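You operate a simulated robot arm through the tools that you are given. There is no shell and no other tool. Be economical: measure what you need, move in short steps, check, and stop when the job is done.

Carry out the task below with a simulated two-armed robot. There is one attempt and no reset: what you move stays moved.

JOB
Empty the jug into the small pot, lift it on to the big one with both hands and cover it.
Fine: jug back on the counter; nothing spilt. Set down upright: brass jug, small water pot.

It is judged by the outcome, as a careful person would: the job done as asked, and still so three seconds after it is handed in. It fails if anything else is knocked over, pushed out of place, dropped, spilled or broken. A push-on lid holds only when it is set on centred and level and pressed home; a screw cap is set on level and turned clockwise until tight.

ROBOT AND FRAMES
Two 7-joint arms with two-finger parallel grippers on one trunk, on a base that drives. Base frame: it is fixed to the floor where the robot stands at the start and does not move with it; the origin is under the middle of the robot, x ahead of it, y to its left, z up; the surface under the hand at the start is at about z = 0.85. Units: m, rad, N and s.
The left shoulder is at the start at [0.07, 0.163, 1.27], the right one opposite. With the tool pointing down near the work surface each hand reaches from about 0.36 to 0.88 m from the robot's upright axis, wherever it stands, measured 20 degrees to its own side. Places, roughly: big water pot (31x30x26 cm) [0.6, -0.6, 0.9]; counter top [0.7, 0.1, 0.8]; mouth of the small water pot [0.5, -0.2, 1]; small water pot (20x20x20 cm) [0.5, -0.2, 0.9]; top of the big water pot [0.6, -0.6, 1.1]. Payload 3.43 kg a hand.
Tool frame (each hand has its own): the origin (TCP) lies between the finger pads and is the grasp point; the fingertips stand 0.034 m ahead of it; z points along the fingers, y is the line along which they close. Largest opening 0.128 m; finger width 0.024, thickness 0.012; the body of the gripper, 0.048 by 0.13 m, starts 0.096 m behind the TCP.
Orientation is told as [roll, pitch, yaw] about the base's x, y, z axes, in that order, counted from this pose: with the fingers straight down and closing along the base's y, the tool's x points along the base's -x, its y along +y and its z along -z.

CONTROLS
- The arms move only by the tool send_rows. It takes "left_targets", "right_targets" or both (then of equal length, played together; a hand with none holds still); each is a list that holds one entry, the list of rows, each a list of 7 numbers: the shift along the tool's x, y, z in m, then the turn, a rotation vector about the tool's x, y, z in rad, then the closure in counts, from 0 (fully open) to 255 (shut). In form: [[[tx, ty, tz, wx, wy, wz, jaw], ...]]. A call has 1 to 10 rows; each row shifts and turns the commanded pose from where the row before left it, along the tool's axes as they then stand. Rows are played at 5 a second. More than 0.05 m and 0.15 rad between two rows, or a gripper value outside its range, and nothing of the call is played. A pose out of reach is approached as far as the arm can. The call stops where the force on the tool passes 60 N (or 10 N more than at its start, if that is more) or the arm is blocked; 0.2 s more then pass. Each finger travels about 0.153 m/s and halts on what it meets, pressing with about 31 N; the grip force reading is that of the motor and also rises with nothing between the fingers. The clock runs only during rows and for 0.2 s after the last one: add rows that do not move to give the fingers time. It gives the time, the measured TCP pose, the force on the tool (base axes), the opening and the grip force at its end, in the units of the frame above (readings bear some noise), with the torque about the TCP (base axes, N m) and any sound that the robot's microphone picked up, and new pictures: "pictures" is both (left out), scene, wrist or none (wrist: the cameras of the hands that moved).
- Cameras (640 x 400 px; columns grow to the right, rows downward): "scene" is now at [0.1322, -0.0329, 1.5029]; the picture's right is [-0.31, -0.95, 0.00], its down [-0.51, 0.16, -0.84] and it looks along [0.80, -0.26, -0.54] (base axes); focal length 214 px, centre (320, 200). "left" rides on the left gripper at [0.076, 0.011, -0.16] in its tool frame; the picture's right is [-0.15, 0.99, 0.00], its down [-0.88, -0.13, -0.46] and it looks along [-0.45, -0.07, 0.89] (tool axes); focal length 234 px, centre (320, 200). "right" rides on the right gripper at [0.076, -0.011, -0.16] in its tool frame; the picture's right is [0.15, 0.99, 0.00], its down [-0.88, 0.13, -0.46] and it looks along [-0.45, 0.07, 0.89] (tool axes); focal length 234 px, centre (320, 200). There is no depth. A picture from a camera that has moved, and an enlarged one, comes with that camera's place and axes in the base frame and with its lens. The place of the scene camera against the robot may be out by one fixed shift of up to 0.012 m in any direction.
- move_column(by): slides the trunk up (or, below 0, down) by that many m; the arms and the scene camera ride with it, the base frame stays. It gives what a move gives, with no picture.
- steer(legs): drives the robot by 1 to 6 legs, each [ahead, left, turn to the left] in m, m and rad, along the robot's own axes; the way and the turn of a leg run together, so that a leg with both is an arc; at most 1.5 m and 3.142 rad a leg. The arms and the cameras ride along, it lands a little off, and it stops where it bumps. It gives what a move gives, and a new picture of the scene camera.
- head_to(pan, tilt): turns the head with the scene camera to pan (to the left, within 1.501 rad either way) and tilt (down, from -0.506 to 1.204), counted from straight ahead of the robot. It gives what a move gives, and a new picture of the scene camera.
- close_up(camera, box): a new picture of the part [left, top, right, bottom] of that camera's present view, enlarged. The clock stands still meanwhile.
- hand_in(): hands the job in; it is judged then, once.

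Go step by step. Nothing tells you exact positions but the pictures and the camera data: compare them with the known pose of the tool, close in by small moves and look again before you grip or let go. The budget is 120 turns and 260 pictures, counting those below and the enlarged ones. Unless the task says otherwise, let go and move clear before handing in, and close with one line.

The tools are called after "Emit:" by a JSON object that holds its "method" and its "body". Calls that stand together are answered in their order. send_rows: Moves the arms, as the interface text tells. Its arguments: {"type":"object","properties":{"left_targets":{"type":"array","items":{"type":"array","items":{"type":"array","items":{"type":"number"}}}},"right_targets":{"type":"array","items":{"type":"array","items":{"type":"array","items":{"type":"number"}}}},"pictures":{"type":"string","enum":["both","scene","wrist","none"]}},"required":[]} The other tools are called the same way: move_column (by) slides the trunk up or down; steer (legs) drives the base; head_to (pan, tilt) turns the head that bears the scene camera; close_up (camera, box) takes an enlarged picture of a part of a camera's view; hand_in () hands the job in.

At the start:

```text
time: 0.0
left_eef_pos: [0.5216, -0.0132, 1.4056]
left_tool_rot: [-0.001, -0.001, 0.001]
left_force: [-0.1, -0.6, -0.7]
left_wrist_torque: [-0.01, 0.0, -0.03]
left_gripper_width: 0.128
left_grip_force: 0.1
right_eef_pos: [0.4547, -0.4013, 1.363]
right_tool_rot: [0.0, 0.0, 0.001]
right_force: [0.5, 0.4, -0.1]
right_wrist_torque: [-0.01, 0.0, 0.0]
right_gripper_width: 0.128
right_grip_force: 0.1
trunk travel left (down, up): [-0.75, 0.19]
robot x, y, heading: [-0.0026, 0.0011, -0.0]
head pan, tilt: [-0.311, 0.565]
```

scene: 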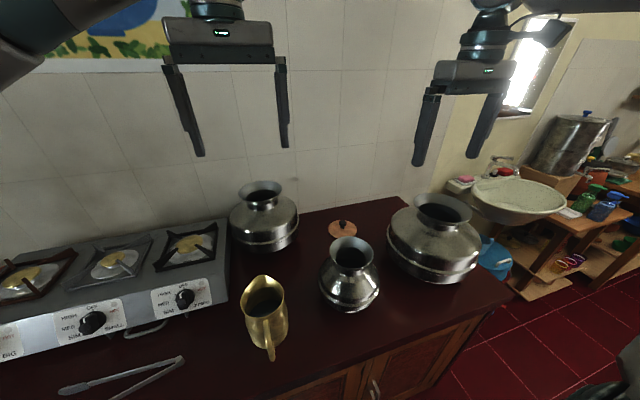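
right: 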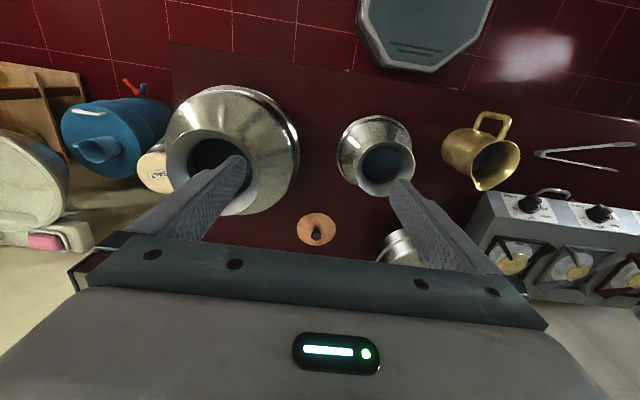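
left: 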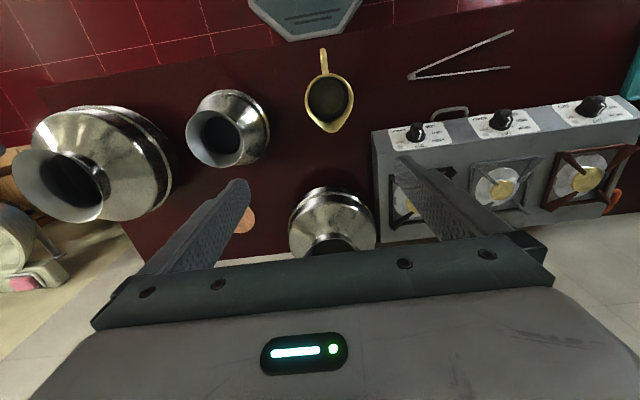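

I see the brass jug, the small pot, the big pot, a third pot at the back, and a copper lid with a dark knob on the counter. First I'll take enlarged views to measure them.

Emit:
{"method": "close_up", "body": {"camera": "scene", "box": [220, 170, 400, 370]}}

Emit:
{"method": "close_up", "body": {"camera": "right", "box": [280, 80, 540, 260]}}

Emit:
{"method": "close_up", "body": {"camera": "left", "box": [170, 30, 390, 260]}}

Emit:
{"method": "close_up", "body": {"camera": "scene", "box": [310, 180, 500, 320]}}

```text
2.00 times, centred on (310, 270) of scene
camera zoom: at [0.1322, -0.0329, 1.5029], right [-0.31, -0.95, 0.0], down [-0.51, 0.16, -0.84], along [0.8, -0.26, -0.54], focal length 429 px, centre (340, 60)
```

zoom: 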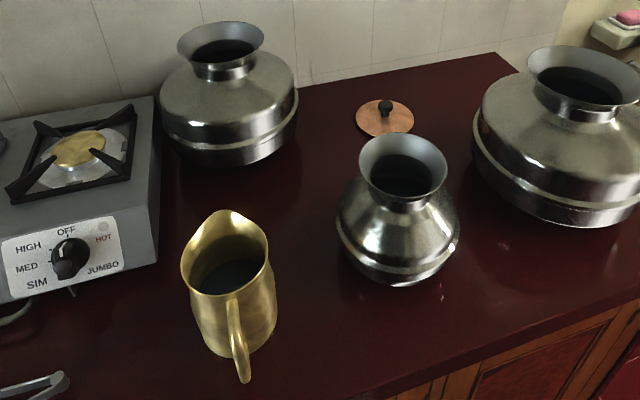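

```text
2.22 times, centred on (410, 170) of right
camera zoom: at [0.379, -0.4139, 1.5225], right [-0.15, 0.99, 0.0], down [0.88, 0.13, 0.46], along [0.45, 0.07, -0.89], focal length 520 px, centre (120, 267)
```

zoom: 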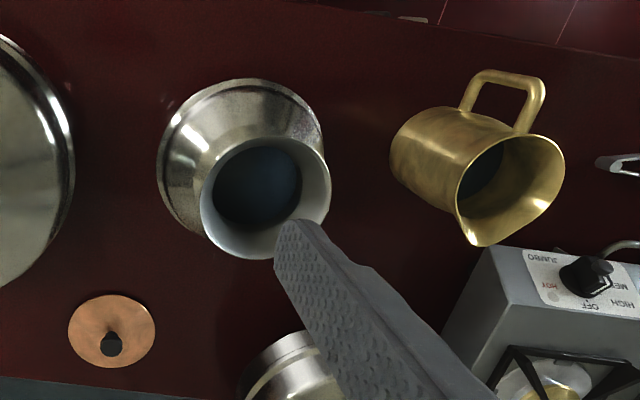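

```text
1.74 times, centred on (280, 145) of left
camera zoom: at [0.4451, -0.0027, 1.5637], right [0.15, 0.99, 0.0], down [0.88, -0.13, 0.46], along [0.45, -0.07, -0.89], focal length 407 px, centre (390, 296)
```

zoom: 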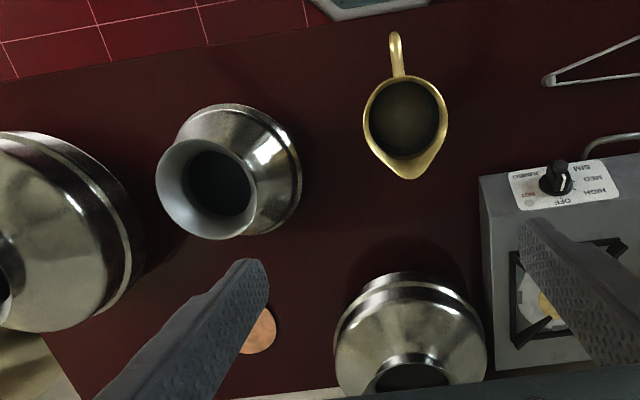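

```text
2.86 times, centred on (405, 250) of scene
camera zoom: at [0.1322, -0.0329, 1.5029], right [-0.31, -0.95, 0.0], down [-0.51, 0.16, -0.84], along [0.8, -0.26, -0.54], focal length 613 px, centre (77, 57)
```

zoom: 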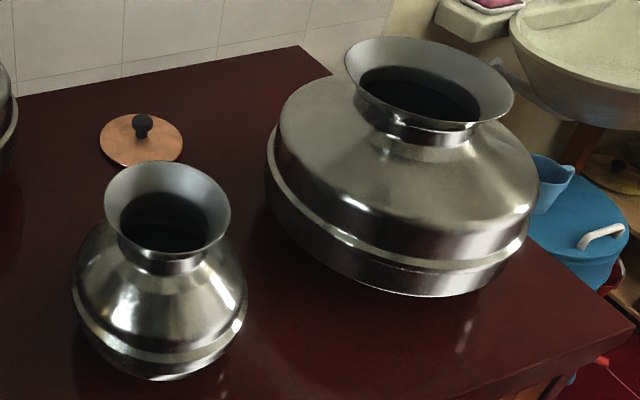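

The jug rim comes out near (0.48, 0.01, 1.01) with the spout along +x, the small pot mouth near (0.52, -0.25, 1.045), and the lid near (0.83, -0.36). I'll back up a little for arm room, then move the right hand aside and tilt the left hand forward.

Emit:
{"method": "steer", "body": {"legs": [[-0.12, 0, 0]]}}

Emit:
{"method": "send_rows", "body": {"left_targets": [[[0, 0, 0, 0, -0.15, 0, 0], [0, 0, 0, 0, -0.15, 0, 0], [0, 0, 0, 0, -0.15, 0, 0], [0, 0, 0, 0, -0.15, 0, 0], [0, 0, 0, 0, -0.15, 0, 0], [0, 0, 0, 0, -0.15, 0, 0], [0, 0, 0, 0, -0.147, 0, 0]]], "right_targets": [[[0, -0.04, 0, 0, 0, 0, 0], [0, -0.04, 0, 0, 0, 0, 0], [0, -0.04, 0, 0, 0, 0, 0], [0, -0.04, 0, 0, 0, 0, 0], [0, -0.04, 0, 0, 0, 0, 0], [0, 0, 0, 0, 0, 0, 0], [0, 0, 0, 0, 0, 0, 0]]], "pictures": "scene"}}

```text
time: 1.2
left_eef_pos: [0.4053, -0.0134, 1.4035]
left_tool_rot: [0.001, 0.003, 0.001]
left_force: [0.2, 0.3, 0.4]
left_wrist_torque: [-0.01, 0.01, 0.0]
left_gripper_width: 0.128
left_grip_force: 0.1
right_eef_pos: [0.3383, -0.4014, 1.3607]
right_tool_rot: [-0.001, 0.002, 0.0]
right_force: [0.5, -0.7, -0.3]
right_wrist_torque: [-0.01, 0.0, 0.02]
right_gripper_width: 0.128
right_grip_force: 0.0
trunk travel left (down, up): [-0.75, 0.19]
robot x, y, heading: [-0.1164, -0.0004, -0.002]
head pan, tilt: [-0.311, 0.565]
camera scene: at [0.0158, -0.0329, 1.5027], right [-0.31, -0.95, 0.0], down [-0.51, 0.16, -0.84], along [0.8, -0.26, -0.54], focal length 214 px, centre (320, 200)
```

scene: 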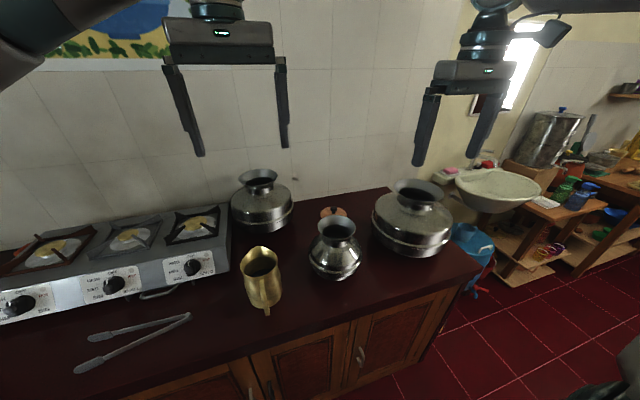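

```text
time: 2.8
left_eef_pos: [0.4022, -0.0137, 1.4048]
left_tool_rot: [-0.004, -1.05, 0.005]
left_force: [0.0, 0.1, -0.6]
left_wrist_torque: [-0.01, 0.0, -0.02]
left_gripper_width: 0.1282
left_grip_force: 0.1
right_eef_pos: [0.3359, -0.6008, 1.3643]
right_tool_rot: [-0.001, -0.001, 0.0]
right_force: [0.3, 0.7, -0.1]
right_wrist_torque: [-0.02, -0.02, -0.01]
right_gripper_width: 0.1281
right_grip_force: 0.1
trunk travel left (down, up): [-0.75, 0.19]
robot x, y, heading: [-0.1183, 0.0005, 0.003]
head pan, tilt: [-0.311, 0.565]
camera scene: at [0.013, -0.0322, 1.5031], right [-0.31, -0.95, 0.0], down [-0.51, 0.16, -0.84], along [0.8, -0.26, -0.54], focal length 214 px, centre (320, 200)
```

scene: 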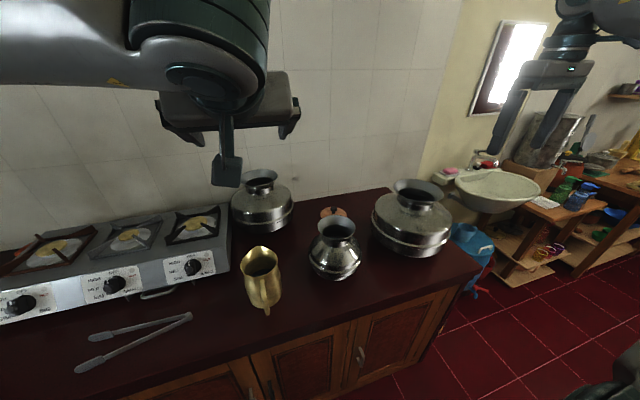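

The left hand is tilted 60° forward. Next it goes down behind the jug's handle to look from there.

Emit:
{"method": "send_rows", "body": {"left_targets": [[[0.0445, 0.003, 0.0167, 0, 0, 0, 0], [0.0445, 0.003, 0.0167, 0, 0, 0, 0], [0.0445, 0.003, 0.0167, 0, 0, 0, 0], [0.0445, 0.003, 0.0167, 0, 0, 0, 0], [0.0445, 0.003, 0.0167, 0, 0, 0, 0], [0.0445, 0.003, 0.0167, 0, 0, 0, 0], [0.0445, 0.003, 0.0167, 0, 0, 0, 0], [0.0445, 0.002, 0.0167, 0, 0, 0, 0]]]}}

Emit:
{"method": "head_to", "body": {"pan": -0.1, "tilt": 0.8}}

```text
time: 4.6
left_eef_pos: [0.3411, 0.0101, 1.0307]
left_tool_rot: [-0.004, -1.048, 0.005]
left_force: [-0.5, 0.1, -0.2]
left_wrist_torque: [0.01, -0.02, 0.01]
left_gripper_width: 0.1282
left_grip_force: 0.1
right_eef_pos: [0.3368, -0.6023, 1.3638]
right_tool_rot: [0.001, -0.001, 0.0]
right_force: [0.0, 0.3, -0.1]
right_wrist_torque: [0.02, 0.03, -0.01]
right_gripper_width: 0.128
right_grip_force: 0.0
trunk travel left (down, up): [-0.75, 0.19]
robot x, y, heading: [-0.1182, -0.0017, -0.003]
head pan, tilt: [-0.311, 0.565]
camera scene: at [0.0143, -0.0335, 1.503], right [-0.31, -0.95, 0.0], down [-0.51, 0.16, -0.84], along [0.8, -0.26, -0.54], focal length 214 px, centre (320, 200)
camera left: at [0.1642, 0.0207, 1.0437], right [0.07, 0.99, 0.13], down [0.05, -0.13, 0.99], along [1.0, -0.06, -0.06], focal length 234 px, centre (320, 200)
```

scene: 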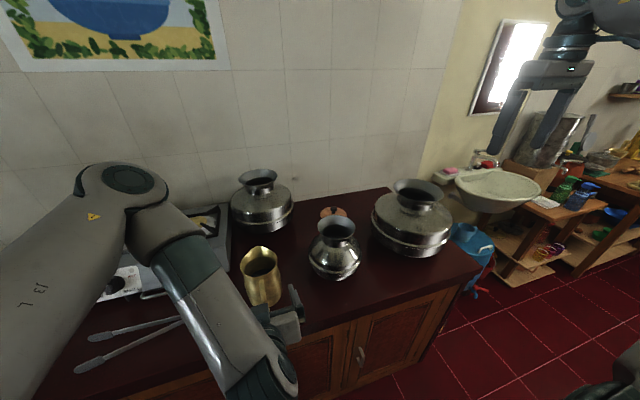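
left: 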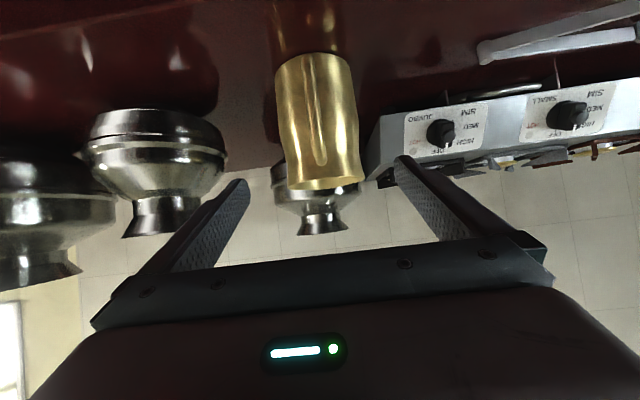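

```text
time: 5.4
left_eef_pos: [0.3403, 0.01, 1.0305]
left_tool_rot: [-0.002, -1.047, 0.004]
left_force: [0.8, 0.7, 0.6]
left_wrist_torque: [0.03, 0.01, 0.04]
left_gripper_width: 0.1281
left_grip_force: 0.1
right_eef_pos: [0.3364, -0.6012, 1.3633]
right_tool_rot: [0.002, 0.001, 0.0]
right_force: [0.6, -0.3, 0.5]
right_wrist_torque: [-0.06, -0.02, 0.01]
right_gripper_width: 0.1282
right_grip_force: 0.1
trunk travel left (down, up): [-0.75, 0.19]
robot x, y, heading: [-0.1186, -0.0007, 0.003]
head pan, tilt: [-0.099, 0.799]
camera scene: at [0.0088, -0.0135, 1.4831], right [-0.1, -1.0, 0.0], down [-0.71, 0.07, -0.7], along [0.69, -0.07, -0.72], focal length 214 px, centre (320, 200)
```

scene: 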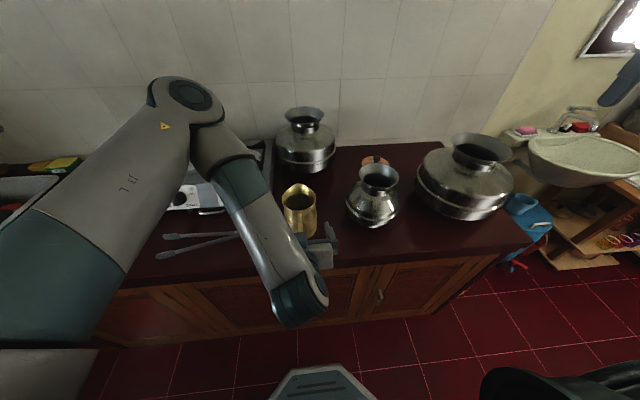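

The jug is centred between the open fingers (axis y≈0.011). I'll advance partway along the approach.

Emit:
{"method": "send_rows", "body": {"left_targets": [[[-0.002, 0.0005, 0.025, 0, 0, 0, 0], [-0.002, 0.0005, 0.025, 0, 0, 0, 0], [-0.001, 0, 0.025, 0, 0, 0, 0], [-0.001, 0, 0.015, 0, 0, 0, 0]]]}}

Emit:
{"method": "close_up", "body": {"camera": "scene", "box": [240, 160, 400, 280]}}

```text
time: 6.4
left_eef_pos: [0.4213, 0.0105, 0.9896]
left_tool_rot: [-0.003, -1.045, 0.004]
left_force: [-0.5, -0.7, 0.1]
left_wrist_torque: [0.01, 0.0, 0.01]
left_gripper_width: 0.1279
left_grip_force: 0.1
right_eef_pos: [0.3367, -0.6004, 1.3641]
right_tool_rot: [0.002, 0.0, -0.002]
right_force: [-0.8, 0.6, -0.2]
right_wrist_torque: [0.0, 0.02, 0.02]
right_gripper_width: 0.1279
right_grip_force: 0.1
trunk travel left (down, up): [-0.75, 0.19]
robot x, y, heading: [-0.1221, 0.004, 0.004]
head pan, tilt: [-0.099, 0.799]
camera scene: at [0.0094, -0.0133, 1.483], right [-0.1, -1.0, 0.0], down [-0.71, 0.07, -0.7], along [0.69, -0.07, -0.72], focal length 214 px, centre (320, 200)
camera left: at [0.2453, 0.022, 1.004], right [0.07, 0.99, 0.13], down [0.05, -0.13, 0.99], along [1.0, -0.06, -0.06], focal length 234 px, centre (320, 200)
```

scene: 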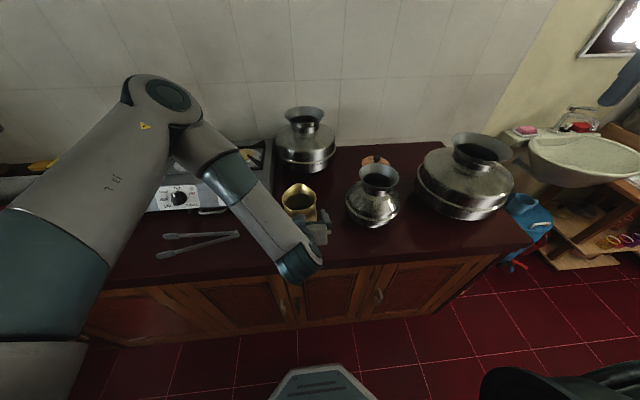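
left: 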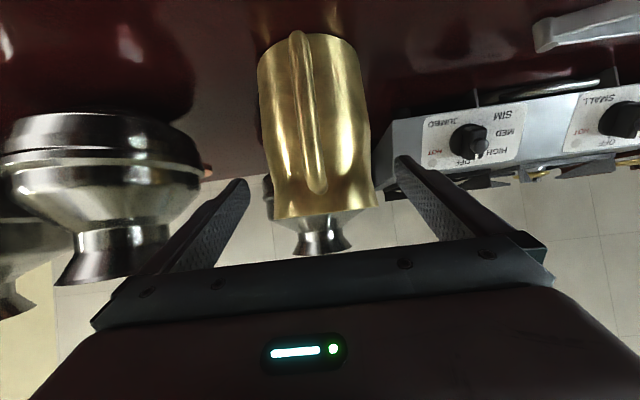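

```text
3.33 times, centred on (320, 220) of scene
camera zoom: at [0.0094, -0.0133, 1.483], right [-0.1, -1.0, 0.0], down [-0.71, 0.07, -0.7], along [0.69, -0.07, -0.72], focal length 715 px, centre (320, 133)
```

zoom: 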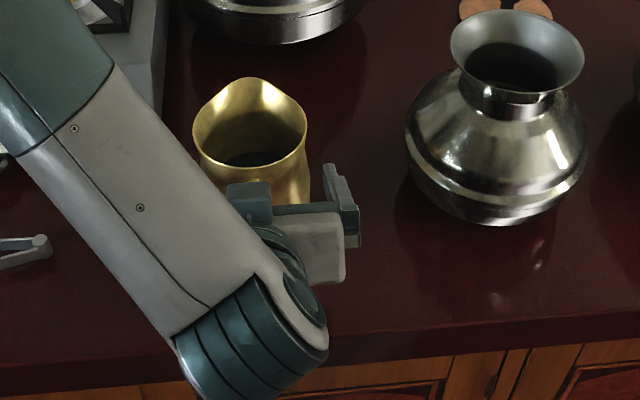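

Still clear on both sides. I'll go in the last 5 cm.

Emit:
{"method": "send_rows", "body": {"left_targets": [[[0, 0.001, 0.018, 0, 0, 0, 0], [0, 0.001, 0.018, 0, 0, 0, 0], [0, 0, 0.013, 0, 0, 0, 0]]], "pictures": "wrist"}}

Emit:
{"method": "close_up", "body": {"camera": "scene", "box": [260, 160, 360, 280]}}

```text
time: 7.2
left_eef_pos: [0.4649, 0.0118, 0.9655]
left_tool_rot: [-0.002, -1.046, 0.003]
left_force: [0.4, 0.2, -0.2]
left_wrist_torque: [0.0, 0.0, 0.04]
left_gripper_width: 0.1281
left_grip_force: 0.1
right_eef_pos: [0.3354, -0.6009, 1.3638]
right_tool_rot: [0.0, 0.001, 0.0]
right_force: [0.2, -1.0, -0.3]
right_wrist_torque: [-0.01, 0.03, 0.0]
right_gripper_width: 0.128
right_grip_force: 0.1
trunk travel left (down, up): [-0.75, 0.19]
robot x, y, heading: [-0.1175, 0.0002, 0.003]
head pan, tilt: [-0.099, 0.799]
camera left: at [0.2879, 0.0236, 0.979], right [0.07, 0.99, 0.13], down [0.05, -0.13, 0.99], along [1.0, -0.06, -0.06], focal length 234 px, centre (320, 200)
```

left: 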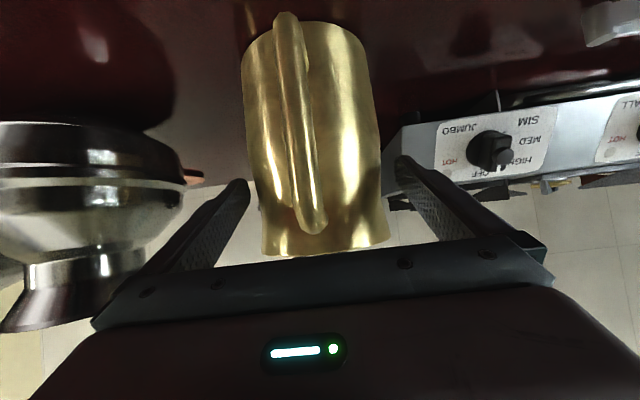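

```text
3.33 times, centred on (310, 220) of scene
camera zoom: at [0.009, -0.0136, 1.4831], right [-0.1, -1.0, 0.0], down [-0.71, 0.07, -0.7], along [0.69, -0.07, -0.72], focal length 715 px, centre (353, 133)
```

zoom: 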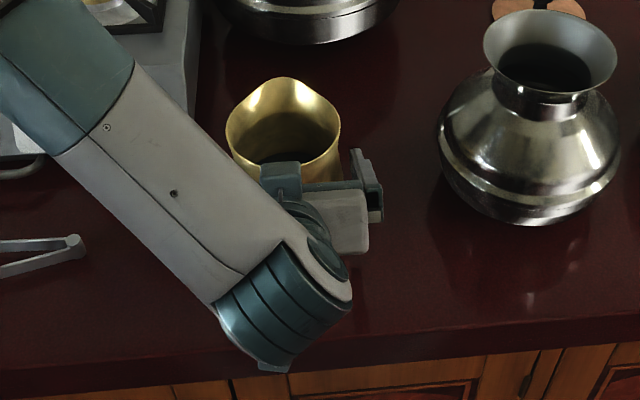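

The fingertips straddle the body at about mid-height. Closing now.

Emit:
{"method": "send_rows", "body": {"left_targets": [[[0, 0, 0, 0, 0, 0, 60], [0, 0, 0, 0, 0, 0, 255], [0, 0, 0, 0, 0, 0, 255], [0, 0, 0, 0, 0, 0, 255]]]}}

```text
time: 8.2
left_eef_pos: [0.4644, 0.0123, 0.9658]
left_tool_rot: [0.0, -1.045, 0.003]
left_force: [1.1, -3.6, 0.4]
left_wrist_torque: [-0.02, -0.03, -0.09]
left_gripper_width: 0.1114
left_grip_force: 30.7
right_eef_pos: [0.3365, -0.6018, 1.3637]
right_tool_rot: [0.0, 0.001, -0.001]
right_force: [0.3, 0.4, 0.0]
right_wrist_torque: [0.0, 0.0, 0.01]
right_gripper_width: 0.128
right_grip_force: 0.2
trunk travel left (down, up): [-0.75, 0.19]
robot x, y, heading: [-0.1157, -0.0018, 0.003]
head pan, tilt: [-0.099, 0.799]
camera scene: at [0.0091, -0.0142, 1.483], right [-0.1, -1.0, 0.0], down [-0.71, 0.07, -0.7], along [0.69, -0.07, -0.72], focal length 214 px, centre (320, 200)
camera left: at [0.2879, 0.0231, 0.9791], right [0.07, 0.99, 0.13], down [0.05, -0.13, 0.99], along [1.0, -0.06, -0.06], focal length 234 px, centre (320, 200)
```

scene: 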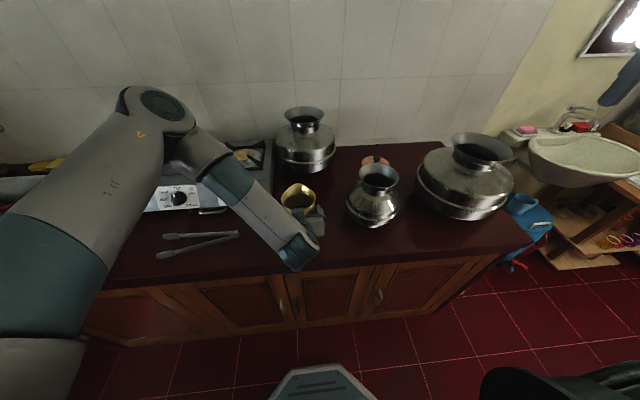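
left: 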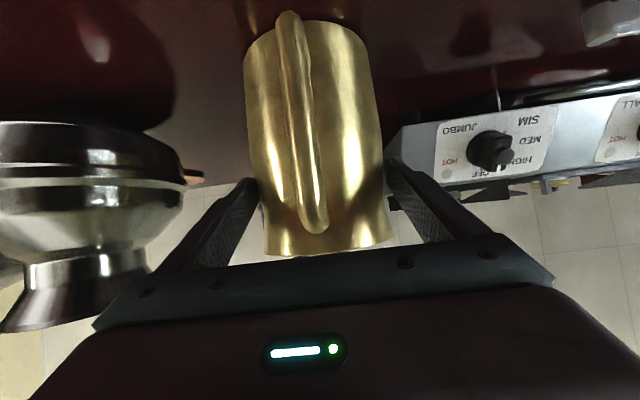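

Gripped at 111 mm. I'll lift straight up gently.

Emit:
{"method": "send_rows", "body": {"left_targets": [[[-0.0087, 0, -0.005, 0, 0, 0, 255], [-0.013, 0, -0.0075, 0, 0, 0, 255], [-0.0173, 0, -0.01, 0, 0, 0, 255], [-0.0173, 0, -0.01, 0, 0, 0, 255], [-0.0173, 0, -0.01, 0, 0, 0, 255], [-0.0173, 0, -0.01, 0, 0, 0, 255], [-0.0173, 0, -0.01, 0, 0, 0, 255], [-0.0173, 0, -0.01, 0, 0, 0, 255], [-0.013, 0, -0.0075, 0, 0, 0, 255], [-0.0087, 0, -0.005, 0, 0, 0, 255]]]}}

```text
time: 10.4
left_eef_pos: [0.4644, 0.0129, 1.1339]
left_tool_rot: [0.001, -1.046, 0.005]
left_force: [-0.9, 1.4, -9.0]
left_wrist_torque: [-0.02, 0.11, -0.01]
left_gripper_width: 0.1113
left_grip_force: 31.6
right_eef_pos: [0.3374, -0.6015, 1.3635]
right_tool_rot: [0.0, 0.001, -0.001]
right_force: [1.1, 0.8, -0.2]
right_wrist_torque: [0.01, 0.01, 0.01]
right_gripper_width: 0.1282
right_grip_force: 0.0
trunk travel left (down, up): [-0.75, 0.19]
robot x, y, heading: [-0.1176, 0.0022, 0.001]
head pan, tilt: [-0.099, 0.799]
camera scene: at [0.0097, -0.0135, 1.4829], right [-0.1, -1.0, 0.0], down [-0.71, 0.07, -0.7], along [0.69, -0.07, -0.72], focal length 214 px, centre (320, 200)
camera left: at [0.2875, 0.0241, 1.1485], right [0.07, 0.99, 0.13], down [0.05, -0.13, 0.99], along [1.0, -0.06, -0.06], focal length 234 px, centre (320, 200)
```

scene: 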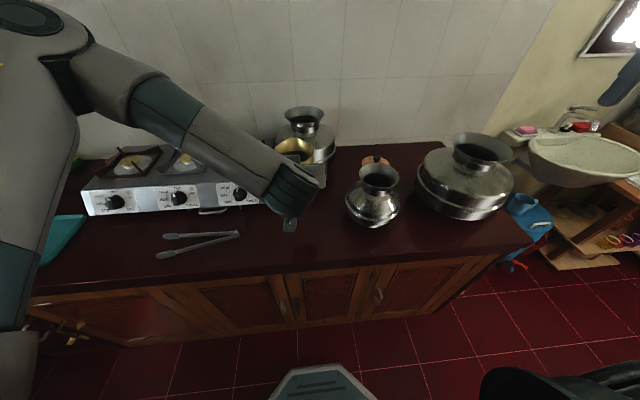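
left: 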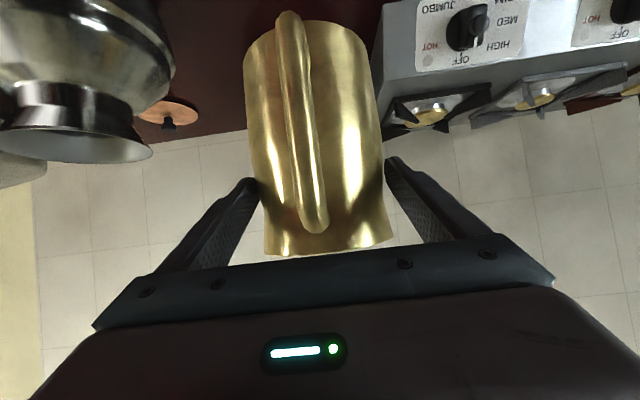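

The jug is held (about 9 N) without slipping. I'll raise the trunk for clearance. Then I'll use the empty right arm to rehearse the extreme pouring wrist pose before risking the water.

Emit:
{"method": "move_column", "body": {"by": 0.1}}

Emit:
{"method": "send_rows", "body": {"right_targets": [[[-0.017, 0.038, 0.023, 0, 0, 0, 0], [-0.017, 0.038, 0.023, 0, 0, 0, 0], [-0.017, 0.038, 0.023, 0, 0, 0, 0], [-0.017, 0.038, 0.023, 0, 0, 0, 0], [-0.017, 0.038, 0.023, 0, 0, 0, 0], [-0.017, 0.038, 0.023, 0, 0, 0, 0], [-0.017, 0.038, 0.023, 0, 0, 0, 0], [-0.017, 0.038, 0.023, 0, 0, 0, 0], [-0.017, 0.038, 0.023, 0, 0, 0, 0]]], "pictures": "none"}}

Emit:
{"method": "send_rows", "body": {"right_targets": [[[0, 0, 0, 0, 0.145, 0, 0], [0, 0, 0, 0, 0.145, 0, 0], [0, 0, 0, 0, 0.145, 0, 0], [0, 0, 0, 0, 0.145, 0, 0], [0, 0, 0, 0, 0.145, 0, 0], [0, 0, 0, 0, 0.145, 0, 0], [0, 0, 0, 0, 0, 0, 0]]], "pictures": "scene"}}

```text
time: 11.7
left_eef_pos: [0.4655, 0.0134, 1.2347]
left_tool_rot: [0.0, -1.048, 0.003]
left_force: [-0.1, -0.1, -7.9]
left_wrist_torque: [-0.01, 0.12, 0.01]
left_gripper_width: 0.1114
left_grip_force: 31.2
right_eef_pos: [0.3367, -0.6022, 1.4631]
right_tool_rot: [0.0, 0.003, 0.001]
right_force: [0.4, -0.4, 0.3]
right_wrist_torque: [-0.03, 0.02, 0.0]
right_gripper_width: 0.128
right_grip_force: 0.1
trunk travel left (down, up): [-0.85, 0.09]
robot x, y, heading: [-0.1168, 0.0006, -0.001]
head pan, tilt: [-0.099, 0.799]
```

```text
time: 13.7
left_eef_pos: [0.4665, 0.0144, 1.2343]
left_tool_rot: [-0.002, -1.044, 0.006]
left_force: [0.0, 0.0, -8.6]
left_wrist_torque: [0.0, 0.12, -0.01]
left_gripper_width: 0.1115
left_grip_force: 30.4
right_eef_pos: [0.4931, -0.2564, 1.2566]
right_tool_rot: [0.001, 0.0, -0.001]
right_force: [0.9, 1.1, 0.6]
right_wrist_torque: [-0.02, 0.06, 0.02]
right_gripper_width: 0.1279
right_grip_force: 0.0
trunk travel left (down, up): [-0.85, 0.09]
robot x, y, heading: [-0.1213, -0.0009, -0.001]
head pan, tilt: [-0.099, 0.799]
```

```text
time: 15.3
left_eef_pos: [0.464, 0.0143, 1.2344]
left_tool_rot: [-0.003, -1.045, 0.002]
left_force: [0.4, -1.0, -8.0]
left_wrist_torque: [0.0, 0.11, 0.02]
left_gripper_width: 0.1112
left_grip_force: 31.4
right_eef_pos: [0.4104, -0.3003, 1.2656]
right_tool_rot: [0.001, 0.87, 0.003]
right_force: [-0.7, -0.2, -0.5]
right_wrist_torque: [-0.01, 0.0, 0.03]
right_gripper_width: 0.128
right_grip_force: 0.0
right hand out of reach, approached as far as the arm can: row 3, 4, 5, 6
trunk travel left (down, up): [-0.85, 0.09]
robot x, y, heading: [-0.1166, -0.0019, 0.004]
head pan, tilt: [-0.099, 0.799]
camera scene: at [0.0093, -0.0133, 1.583], right [-0.1, -1.0, 0.0], down [-0.71, 0.07, -0.7], along [0.69, -0.07, -0.72], focal length 214 px, centre (320, 200)
```

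scene: 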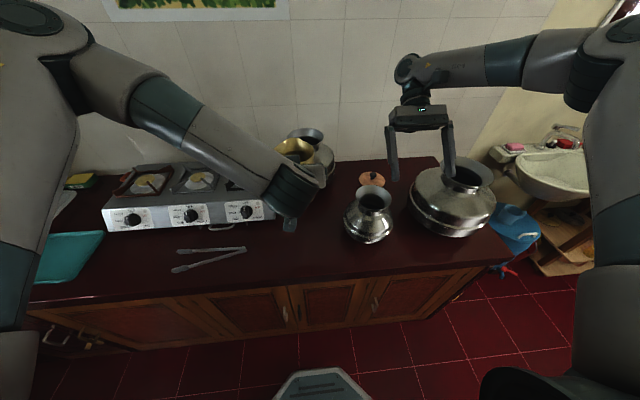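

The rehearsal shows the backward-tilted wrist works only up to about 0.5 m ahead of the robot. I'll rehearse the whole pour swing with the right arm at x_rel≈0.48 before choosing the base position.

Emit:
{"method": "send_rows", "body": {"right_targets": [[[0.027, -0.005, 0.032, 0, 0, 0, 0], [0.027, -0.005, 0.032, 0, 0, 0, 0], [0.027, -0.005, 0.032, 0, 0, 0, 0], [0, 0, 0, 0, 0, 0, 0]]], "pictures": "none"}}

Emit:
{"method": "send_rows", "body": {"right_targets": [[[0, 0, 0, 0, -0.145, 0, 0], [0, 0, 0, 0, -0.145, 0, 0], [0, 0, 0, 0, -0.145, 0, 0], [0, 0, 0, 0, -0.145, 0, 0], [0, 0, 0, 0, -0.145, 0, 0], [0, 0, 0, 0, -0.145, 0, 0], [0, 0, 0, 0, -0.145, 0, 0]]], "pictures": "none"}}

Emit:
{"method": "send_rows", "body": {"right_targets": [[[0, 0, 0, 0, -0.145, 0, 0], [0, 0, 0, 0, -0.145, 0, 0], [0, 0, 0, 0, -0.145, 0, 0], [0, 0, 0, 0, -0.145, 0, 0], [0, 0, 0, 0, -0.145, 0, 0], [0, 0, 0, 0, -0.145, 0, 0], [0, 0, 0, 0, 0, 0, 0]]], "pictures": "scene"}}

```text
time: 16.3
left_eef_pos: [0.4648, 0.0129, 1.2348]
left_tool_rot: [-0.002, -1.046, 0.004]
left_force: [0.1, 0.2, -8.5]
left_wrist_torque: [-0.01, 0.13, -0.05]
left_gripper_width: 0.1114
left_grip_force: 30.6
right_eef_pos: [0.2869, -0.314, 1.2621]
right_tool_rot: [0.001, 0.871, 0.001]
right_force: [-0.2, -0.9, -0.8]
right_wrist_torque: [-0.01, 0.0, -0.02]
right_gripper_width: 0.1282
right_grip_force: 0.0
trunk travel left (down, up): [-0.85, 0.09]
robot x, y, heading: [-0.1157, 0.0023, 0.001]
head pan, tilt: [-0.099, 0.799]
```

```text
time: 17.9
left_eef_pos: [0.4642, 0.0128, 1.2356]
left_tool_rot: [0.002, -1.047, 0.004]
left_force: [0.4, 0.0, -8.2]
left_wrist_torque: [0.01, 0.15, -0.01]
left_gripper_width: 0.1112
left_grip_force: 31.3
right_eef_pos: [0.285, -0.314, 1.2644]
right_tool_rot: [0.001, -0.148, 0.002]
right_force: [0.2, 1.0, 0.4]
right_wrist_torque: [0.01, -0.01, -0.04]
right_gripper_width: 0.128
right_grip_force: 0.0
trunk travel left (down, up): [-0.85, 0.09]
robot x, y, heading: [-0.1162, -0.0034, 0.004]
head pan, tilt: [-0.099, 0.799]
```

```text
time: 19.5
left_eef_pos: [0.4646, 0.0137, 1.2351]
left_tool_rot: [-0.001, -1.046, 0.002]
left_force: [0.2, -0.2, -7.5]
left_wrist_torque: [0.0, 0.14, -0.02]
left_gripper_width: 0.1112
left_grip_force: 30.7
right_eef_pos: [0.4259, -0.3691, 1.3212]
right_tool_rot: [-0.001, -1.017, 0.001]
right_force: [0.7, 0.3, 0.0]
right_wrist_torque: [-0.03, 0.01, -0.01]
right_gripper_width: 0.1279
right_grip_force: 0.0
right hand out of reach, approached as far as the arm can: row 1, 2, 3, 4, 5, 6
trunk travel left (down, up): [-0.85, 0.09]
robot x, y, heading: [-0.1197, -0.0028, 0.003]
head pan, tilt: [-0.099, 0.799]
camera scene: at [0.0097, -0.0129, 1.583], right [-0.1, -1.0, 0.0], down [-0.71, 0.07, -0.7], along [0.69, -0.07, -0.72], focal length 214 px, centre (320, 200)
```

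scene: 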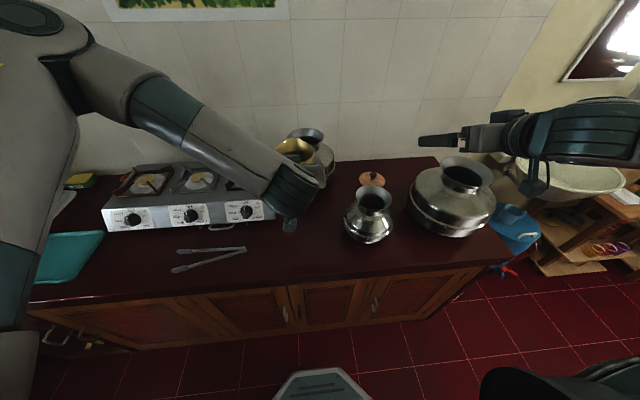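

The forward pour direction runs into arm limits, so I'll rehearse a pour heading 60° inward with the right arm as a mirror of the left. The wrist swings sideways there instead of toward and away from the shoulder.

Emit:
{"method": "send_rows", "body": {"right_targets": [[[0, 0, 0, -0.1276, 0, -0.0789, 0], [0, 0, 0, -0.1276, 0, -0.0789, 0], [0, 0, 0, -0.1276, 0, -0.0789, 0], [0, 0, 0, -0.1276, 0, -0.0789, 0], [0, 0, 0, -0.1276, 0, -0.0789, 0], [0, 0, 0, -0.1276, 0, -0.0789, 0], [0, 0, 0, -0.1276, 0, -0.0789, 0], [0.037, 0.0242, 0.0033, 0, 0, 0, 0], [0.037, 0.0242, 0.0033, 0, 0, 0, 0], [0.037, 0.0242, 0.0033, 0, 0, 0, 0]]], "pictures": "none"}}

Emit:
{"method": "send_rows", "body": {"right_targets": [[[-0.0084, 0, -0.0119, 0, 0.145, 0, 0], [-0.0084, 0, -0.0119, 0, 0.145, 0, 0], [-0.0084, 0, -0.0119, 0, 0.145, 0, 0], [-0.0084, 0, -0.0119, 0, 0.145, 0, 0], [-0.0084, 0, -0.0119, 0, 0.145, 0, 0], [-0.0084, 0, -0.0119, 0, 0.145, 0, 0], [-0.0084, 0, -0.0119, 0, 0.145, 0, 0]]], "pictures": "none"}}

Emit:
{"method": "send_rows", "body": {"right_targets": [[[-0.0084, 0, -0.0119, 0, 0.145, 0, 0], [-0.0084, 0, -0.0119, 0, 0.145, 0, 0], [-0.0084, 0, -0.0119, 0, 0.145, 0, 0], [-0.0084, 0, -0.0119, 0, 0.145, 0, 0], [-0.0084, 0, -0.0119, 0, 0.145, 0, 0], [-0.0084, 0, -0.0119, 0, 0.145, 0, 0], [0, 0, 0, 0, 0, 0, 0]]], "pictures": "scene"}}

```text
time: 21.7
left_eef_pos: [0.4649, 0.0168, 1.2333]
left_tool_rot: [-0.007, -1.044, 0.009]
left_force: [1.8, 0.1, -8.4]
left_wrist_torque: [-0.01, 0.12, -0.02]
left_gripper_width: 0.1114
left_grip_force: 31.5
right_eef_pos: [0.3352, -0.2252, 1.2255]
right_tool_rot: [-0.016, -1.018, 0.998]
right_force: [-0.6, -1.5, -2.3]
right_wrist_torque: [0.29, -0.14, 0.04]
right_gripper_width: 0.1279
right_grip_force: 0.1
right hand out of reach, approached as far as the arm can: row 5, 6, 7, 9, 10
trunk travel left (down, up): [-0.85, 0.09]
robot x, y, heading: [-0.1161, -0.0003, -0.002]
head pan, tilt: [-0.099, 0.799]
```

```text
time: 23.3
left_eef_pos: [0.4661, 0.0147, 1.2345]
left_tool_rot: [-0.005, -1.044, 0.005]
left_force: [-0.9, 0.5, -8.2]
left_wrist_torque: [-0.02, 0.13, -0.02]
left_gripper_width: 0.1114
left_grip_force: 30.8
right_eef_pos: [0.3371, -0.2318, 1.319]
right_tool_rot: [-0.004, 0.016, 0.958]
right_force: [-0.3, 0.3, -0.1]
right_wrist_torque: [-0.05, 0.03, 0.0]
right_gripper_width: 0.1281
right_grip_force: 0.1
trunk travel left (down, up): [-0.85, 0.09]
robot x, y, heading: [-0.117, 0.0024, -0.001]
head pan, tilt: [-0.099, 0.799]
```

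```text
time: 24.9
left_eef_pos: [0.4641, 0.0128, 1.2337]
left_tool_rot: [0.0, -1.046, 0.002]
left_force: [0.7, 0.2, -8.2]
left_wrist_torque: [-0.03, 0.12, -0.03]
left_gripper_width: 0.1114
left_grip_force: 31.4
right_eef_pos: [0.2907, -0.3171, 1.3128]
right_tool_rot: [-0.007, 0.875, 0.953]
right_force: [-0.7, -0.4, 0.0]
right_wrist_torque: [-0.01, 0.0, 0.02]
right_gripper_width: 0.1281
right_grip_force: 0.1
right hand out of reach, approached as far as the arm can: row 3, 4, 5, 6
trunk travel left (down, up): [-0.85, 0.09]
robot x, y, heading: [-0.1171, -0.001, 0.001]
head pan, tilt: [-0.099, 0.799]
camera scene: at [0.0103, -0.014, 1.5829], right [-0.1, -1.0, 0.0], down [-0.71, 0.07, -0.7], along [0.69, -0.07, -0.72], focal length 214 px, centre (320, 200)
```

scene: 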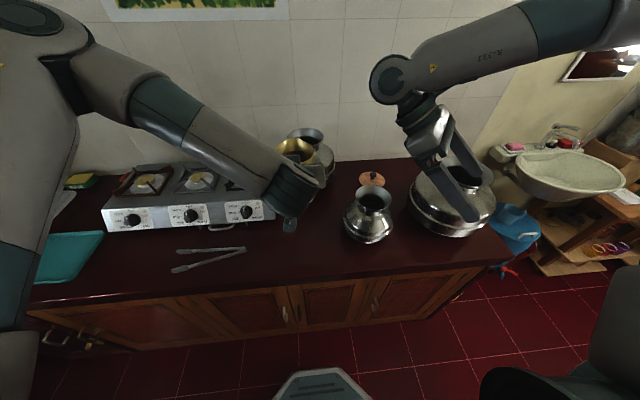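

The sideways heading has the same conflict, so I'll go back to the forward heading. This time I'll raise the shoulder as high as it goes and start already tilted about 25°, which holds no risk since the jug is under half full. I'll rehearse that with the right arm.

Emit:
{"method": "send_rows", "body": {"right_targets": [[[0, 0, 0, 0, -0.146, 0, 0], [0, 0, 0, 0, -0.146, 0, 0], [0, 0, 0, 0, -0.146, 0, 0], [0, 0, 0, 0, -0.146, 0, 0], [0, 0, 0, 0, -0.146, 0, 0], [0, 0, 0, 0, -0.146, 0, 0], [0, 0, 0, 0, 0, 0.14, 0], [0, 0, 0, 0, 0, 0.14, 0], [0, 0, 0, 0, 0, 0.14, 0], [0, 0, 0, 0, 0, 0.14, 0]]], "pictures": "none"}}

Emit:
{"method": "send_rows", "body": {"right_targets": [[[0, 0, 0, 0, 0, 0.135, 0], [0, 0, 0, 0, 0, 0.135, 0], [0, 0, 0, 0, 0, 0.125, 0], [0, 0, 0, 0, 0, 0, 0]]], "pictures": "none"}}

Emit:
{"method": "move_column", "body": {"by": 0.085}}

```text
time: 27.1
left_eef_pos: [0.4642, 0.0135, 1.2355]
left_tool_rot: [-0.001, -1.045, 0.004]
left_force: [-0.1, -0.1, -8.5]
left_wrist_torque: [0.0, 0.14, -0.01]
left_gripper_width: 0.1115
left_grip_force: 30.7
right_eef_pos: [0.2915, -0.3169, 1.313]
right_tool_rot: [-0.01, 0.002, 0.396]
right_force: [0.1, 0.2, 0.9]
right_wrist_torque: [-0.05, -0.01, 0.04]
right_gripper_width: 0.1279
right_grip_force: 0.0
trunk travel left (down, up): [-0.85, 0.09]
robot x, y, heading: [-0.1184, -0.0025, 0.003]
head pan, tilt: [-0.099, 0.799]
```

```text
time: 28.1
left_eef_pos: [0.4648, 0.0135, 1.2356]
left_tool_rot: [0.001, -1.045, 0.003]
left_force: [0.2, -0.3, -8.0]
left_wrist_torque: [0.01, 0.15, 0.0]
left_gripper_width: 0.1112
left_grip_force: 30.6
right_eef_pos: [0.2904, -0.317, 1.3117]
right_tool_rot: [-0.009, -0.001, 0.002]
right_force: [-0.2, 0.0, -0.1]
right_wrist_torque: [-0.01, 0.0, 0.02]
right_gripper_width: 0.1279
right_grip_force: 0.0
trunk travel left (down, up): [-0.85, 0.09]
robot x, y, heading: [-0.1166, -0.0006, -0.002]
head pan, tilt: [-0.099, 0.799]
```

```text
time: 29.3
left_eef_pos: [0.4647, 0.0128, 1.3203]
left_tool_rot: [0.001, -1.046, 0.003]
left_force: [-1.0, 0.0, -8.4]
left_wrist_torque: [-0.02, 0.12, -0.04]
left_gripper_width: 0.1113
left_grip_force: 31.1
right_eef_pos: [0.2901, -0.3174, 1.3978]
right_tool_rot: [-0.008, -0.002, 0.005]
right_force: [0.7, 0.4, 0.3]
right_wrist_torque: [0.02, -0.03, 0.0]
right_gripper_width: 0.128
right_grip_force: 0.1
trunk travel left (down, up): [-0.935, 0.005]
robot x, y, heading: [-0.1189, -0.0025, 0.003]
head pan, tilt: [-0.099, 0.799]
```

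Emit:
{"method": "send_rows", "body": {"right_targets": [[[-0.0046, 0.0224, 0.0414, 0, 0, 0, 0], [-0.0046, 0.0224, 0.0414, 0, 0, 0, 0], [-0.0046, 0.0224, 0.0414, 0, 0, 0, 0], [-0.0046, 0.0224, 0.0414, 0, 0, 0, 0], [-0.0046, 0.0224, 0.0414, 0, 0, 0, 0], [-0.0046, 0.0224, 0.0414, 0, 0, 0, 0], [-0.0046, 0.0224, 0.0414, 0, 0, 0, 0]]], "pictures": "none"}}

Emit:
{"method": "send_rows", "body": {"right_targets": [[[0, 0, 0, 0, -0.15, 0, 0], [0, 0, 0, 0, -0.15, 0, 0], [0, 0, 0, 0, -0.15, 0, 0], [0, 0, 0, 0, -0.15, 0, 0]]], "pictures": "none"}}

Emit:
{"method": "send_rows", "body": {"right_targets": [[[-0.0084, 0, -0.0119, 0, 0.145, 0, 0], [-0.0084, 0, -0.0119, 0, 0.145, 0, 0], [-0.0084, 0, -0.0119, 0, 0.145, 0, 0], [-0.0084, 0, -0.0119, 0, 0.145, 0, 0], [-0.0084, 0, -0.0119, 0, 0.145, 0, 0], [-0.0084, 0, -0.0119, 0, 0.145, 0, 0], [-0.0084, 0, -0.0119, 0, 0.145, 0, 0], [-0.0084, 0, -0.0119, 0, 0.145, 0, 0], [-0.0084, 0, -0.0119, 0, 0.145, 0, 0]]], "pictures": "none"}}

Emit:
{"method": "send_rows", "body": {"right_targets": [[[-0.0084, 0, -0.0119, 0, 0.145, 0, 0], [-0.0084, 0, -0.0119, 0, 0.145, 0, 0], [0, 0, 0, 0, 0, 0, 0]]], "pictures": "scene"}}

```text
time: 30.9
left_eef_pos: [0.4645, 0.0131, 1.3201]
left_tool_rot: [0.0, -1.046, 0.006]
left_force: [-0.3, -1.7, -8.0]
left_wrist_torque: [0.06, 0.1, 0.01]
left_gripper_width: 0.1111
left_grip_force: 30.8
right_eef_pos: [0.321, -0.1943, 1.1321]
right_tool_rot: [-0.005, -0.005, 0.001]
right_force: [-0.3, 0.4, 0.0]
right_wrist_torque: [0.04, -0.02, -0.01]
right_gripper_width: 0.1279
right_grip_force: 0.0
right hand out of reach, approached as far as the arm can: row 7
trunk travel left (down, up): [-0.935, 0.005]
robot x, y, heading: [-0.1229, -0.0028, -0.003]
head pan, tilt: [-0.099, 0.799]
```

```text
time: 31.9
left_eef_pos: [0.4644, 0.0133, 1.3197]
left_tool_rot: [-0.001, -1.046, 0.005]
left_force: [-0.6, 0.3, -8.5]
left_wrist_torque: [-0.01, 0.13, 0.01]
left_gripper_width: 0.1112
left_grip_force: 30.2
right_eef_pos: [0.3774, -0.2235, 1.1468]
right_tool_rot: [-0.005, -0.6, 0.007]
right_force: [-0.5, 0.3, 0.0]
right_wrist_torque: [-0.02, 0.01, -0.03]
right_gripper_width: 0.1281
right_grip_force: 0.1
right hand out of reach, approached as far as the arm can: row 2, 3, 4
trunk travel left (down, up): [-0.935, 0.005]
robot x, y, heading: [-0.1168, 0.0017, 0.001]
head pan, tilt: [-0.099, 0.799]
```

```text
time: 33.9
left_eef_pos: [0.465, 0.0121, 1.3201]
left_tool_rot: [-0.001, -1.045, 0.004]
left_force: [0.1, -0.3, -7.9]
left_wrist_torque: [0.0, 0.17, 0.02]
left_gripper_width: 0.1112
left_grip_force: 30.8
right_eef_pos: [0.3977, -0.2636, 1.2752]
right_tool_rot: [-0.006, 0.7, 0.0]
right_force: [-0.2, 0.7, 0.1]
right_wrist_torque: [-0.01, 0.0, 0.01]
right_gripper_width: 0.1281
right_grip_force: 0.1
right hand out of reach, approached as far as the arm can: row 8, 9
trunk travel left (down, up): [-0.935, 0.005]
robot x, y, heading: [-0.1212, -0.0009, -0.0]
head pan, tilt: [-0.099, 0.799]
```

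```text
time: 34.7
left_eef_pos: [0.4645, 0.0138, 1.319]
left_tool_rot: [-0.002, -1.046, 0.004]
left_force: [-0.7, 0.9, -8.2]
left_wrist_torque: [0.01, 0.14, 0.03]
left_gripper_width: 0.111
left_grip_force: 30.4
right_eef_pos: [0.3681, -0.2988, 1.3105]
right_tool_rot: [-0.012, 0.994, -0.009]
right_force: [0.7, 0.3, 0.0]
right_wrist_torque: [0.0, 0.0, 0.01]
right_gripper_width: 0.128
right_grip_force: 0.1
right hand out of reach, approached as far as the arm can: row 1, 2
trunk travel left (down, up): [-0.935, 0.005]
robot x, y, heading: [-0.1196, -0.0006, 0.002]
head pan, tilt: [-0.099, 0.799]
camera scene: at [0.0104, -0.013, 1.6679], right [-0.1, -1.0, 0.0], down [-0.71, 0.07, -0.7], along [0.69, -0.07, -0.72], focal length 214 px, centre (320, 200)
```

scene: 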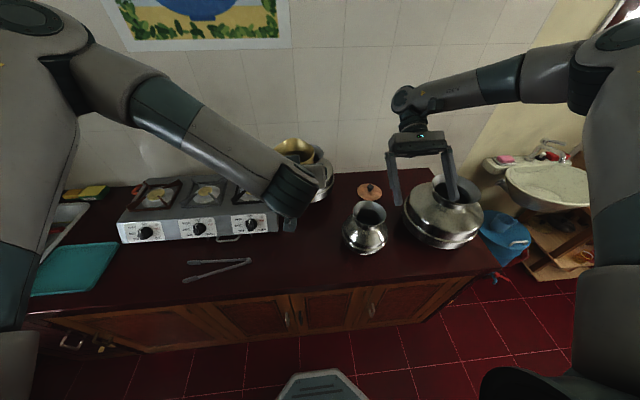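

The forward pour works if I do it in two base positions: the first tilt with the robot a bit back, the final tilt closer in. I'll shift the left hand to y_rel≈0.22 and bring the right hand back to vertical.

Emit:
{"method": "send_rows", "body": {"left_targets": [[[0, 0.015, 0, 0, 0, 0, 255], [0, 0.025, 0, 0, 0, 0, 255], [0, 0.03, 0, 0, 0, 0, 255], [0, 0.03, 0, 0, 0, 0, 255], [0, 0.03, 0, 0, 0, 0, 255], [0, 0.03, 0, 0, 0, 0, 255], [0, 0.025, 0, 0, 0, 0, 255], [0, 0.02, 0, 0, 0, 0, 255]]], "right_targets": [[[0, 0, 0, 0, -0.125, 0, 0], [0, 0, 0, 0, -0.125, 0, 0], [0, 0, 0, 0, -0.125, 0, 0], [0, 0, 0, 0, -0.125, 0, 0], [0, 0, 0, 0, -0.125, 0, 0], [0, 0, 0, 0, -0.125, 0, 0], [0, 0, 0, 0, -0.125, 0, 0], [0, 0, 0, 0, -0.12, 0, 0]]], "pictures": "none"}}

Emit:
{"method": "steer", "body": {"legs": [[0, -0.47, 0]]}}

```text
time: 36.5
left_eef_pos: [0.4663, 0.2194, 1.3198]
left_tool_rot: [0.0, -1.048, 0.003]
left_force: [-0.8, 0.6, -7.5]
left_wrist_torque: [0.0, 0.15, 0.01]
left_gripper_width: 0.1114
left_grip_force: 31.1
left hand out of reach, approached as far as the arm can: row 8
right_eef_pos: [0.3653, -0.298, 1.3113]
right_tool_rot: [-0.009, -0.005, 0.004]
right_force: [-0.4, 0.2, 0.7]
right_wrist_torque: [-0.03, -0.03, -0.01]
right_gripper_width: 0.1281
right_grip_force: 0.2
trunk travel left (down, up): [-0.935, 0.005]
robot x, y, heading: [-0.1168, -0.0007, 0.005]
head pan, tilt: [-0.099, 0.799]
```

```text
time: 39.3
left_eef_pos: [0.4676, -0.2491, 1.3189]
left_tool_rot: [-0.005, -1.045, 0.008]
left_force: [-0.9, 0.6, -8.4]
left_wrist_torque: [0.0, 0.15, -0.03]
left_gripper_width: 0.1112
left_grip_force: 30.8
right_eef_pos: [0.3687, -0.7651, 1.3093]
right_tool_rot: [-0.009, -0.001, 0.003]
right_force: [-0.2, 0.6, 0.1]
right_wrist_torque: [-0.02, -0.04, 0.02]
right_gripper_width: 0.1282
right_grip_force: 0.1
trunk travel left (down, up): [-0.935, 0.005]
robot x, y, heading: [-0.1164, -0.4706, 0.007]
head pan, tilt: [-0.099, 0.799]
camera scene: at [0.0106, -0.4799, 1.6679], right [-0.1, -1.0, 0.0], down [-0.71, 0.07, -0.7], along [0.69, -0.07, -0.72], focal length 214 px, centre (320, 200)
```

scene: 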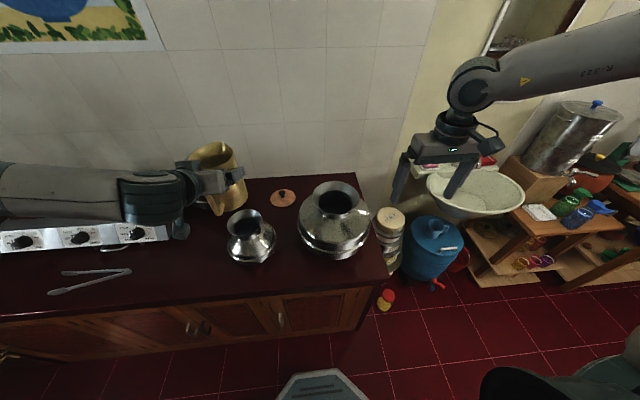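

The jug now sits above and behind the small pot. I'll tilt it 26° (below flow) while lowering behind the mouth, and turn the head toward the pot.

Emit:
{"method": "send_rows", "body": {"left_targets": [[[0.008, 0, 0.006, 0, 0.09, 0, 255], [0.01, 0, 0.006, 0, 0.09, 0, 255], [0.012, 0, 0.008, 0, 0.09, 0, 255], [0.012, 0, 0.008, 0, 0.09, 0, 255], [0.015, 0, 0.01, 0, 0.09, 0, 255], [0.018, 0, 0.014, 0, 0, 0, 255], [0.018, 0, 0.014, 0, 0, 0, 255], [0.018, 0, 0.014, 0, 0, 0, 255], [0.018, 0, 0.012, 0, 0, 0, 255], [0.012, 0, 0.01, 0, 0, 0, 255]]], "pictures": "none"}}

Emit:
{"method": "head_to", "body": {"pan": 0.35, "tilt": 0.85}}

```text
time: 41.5
left_eef_pos: [0.4244, -0.2513, 1.1536]
left_tool_rot: [0.001, -0.595, 0.002]
left_force: [-2.0, -1.1, -8.3]
left_wrist_torque: [-0.08, 0.14, 0.02]
left_gripper_width: 0.1113
left_grip_force: 30.3
right_eef_pos: [0.3676, -0.7674, 1.3087]
right_tool_rot: [-0.008, -0.003, 0.003]
right_force: [-0.4, 0.6, 0.4]
right_wrist_torque: [-0.03, 0.02, 0.0]
right_gripper_width: 0.1278
right_grip_force: 0.0
trunk travel left (down, up): [-0.935, 0.005]
robot x, y, heading: [-0.1137, -0.468, 0.002]
head pan, tilt: [-0.099, 0.799]
```

```text
time: 42.4
left_eef_pos: [0.4244, -0.2507, 1.152]
left_tool_rot: [0.0, -0.595, 0.004]
left_force: [-3.1, -0.5, -8.8]
left_wrist_torque: [-0.05, 0.16, -0.02]
left_gripper_width: 0.1112
left_grip_force: 31.6
right_eef_pos: [0.3675, -0.768, 1.3101]
right_tool_rot: [-0.01, -0.002, 0.003]
right_force: [0.8, -0.1, -0.1]
right_wrist_torque: [0.0, -0.01, 0.0]
right_gripper_width: 0.128
right_grip_force: 0.0
trunk travel left (down, up): [-0.935, 0.005]
robot x, y, heading: [-0.1182, -0.4683, 0.004]
head pan, tilt: [0.351, 0.85]
camera scene: at [0.003, -0.4477, 1.664], right [0.34, -0.94, 0.0], down [-0.71, -0.26, -0.66], along [0.62, 0.23, -0.75], focal length 214 px, centre (320, 200)
```

scene: 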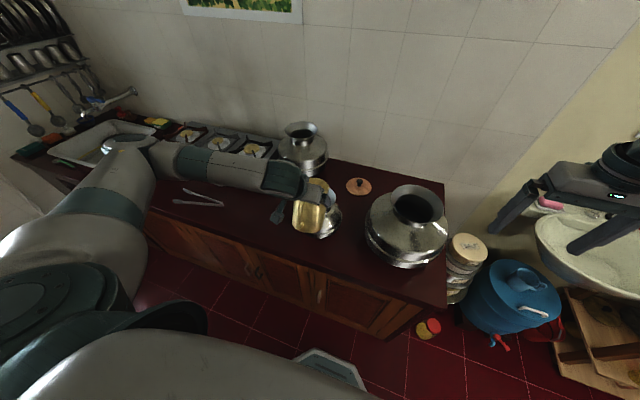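

The left hand reads a small sideways force of about 3 N, so the jug may be touching the pot rim. I'll look before moving.

Emit:
{"method": "close_up", "body": {"camera": "scene", "box": [260, 150, 380, 260]}}

Emit:
{"method": "close_up", "body": {"camera": "left", "box": [0, 0, 640, 400]}}

```text
3.64 times, centred on (320, 205) of scene
camera zoom: at [0.003, -0.4477, 1.664], right [0.34, -0.94, 0.0], down [-0.71, -0.26, -0.66], along [0.62, 0.23, -0.75], focal length 780 px, centre (320, 182)
```

zoom: 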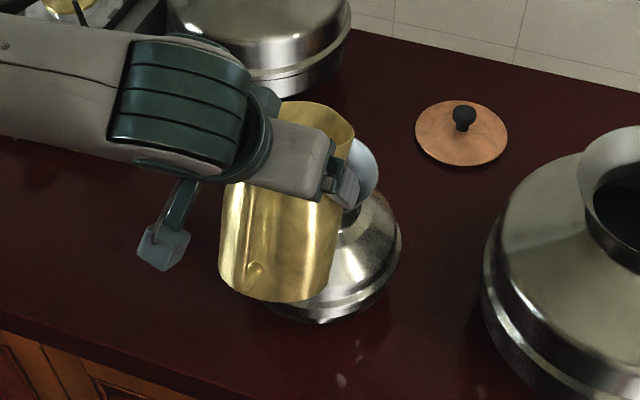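

```text
1.00 times, centred on (320, 200) of left (not enlarged: the box is as wide or as high as the picture)
camera zoom: at [0.2716, -0.24, 1.2413], right [0.12, 0.99, 0.08], down [0.47, -0.13, 0.87], along [0.87, -0.06, -0.48], focal length 234 px, centre (320, 200)
```

zoom: 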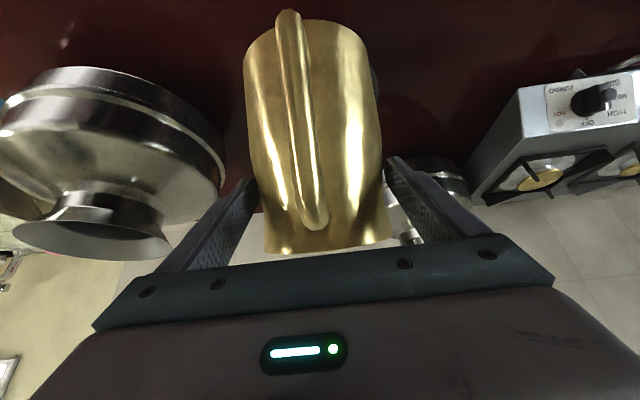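

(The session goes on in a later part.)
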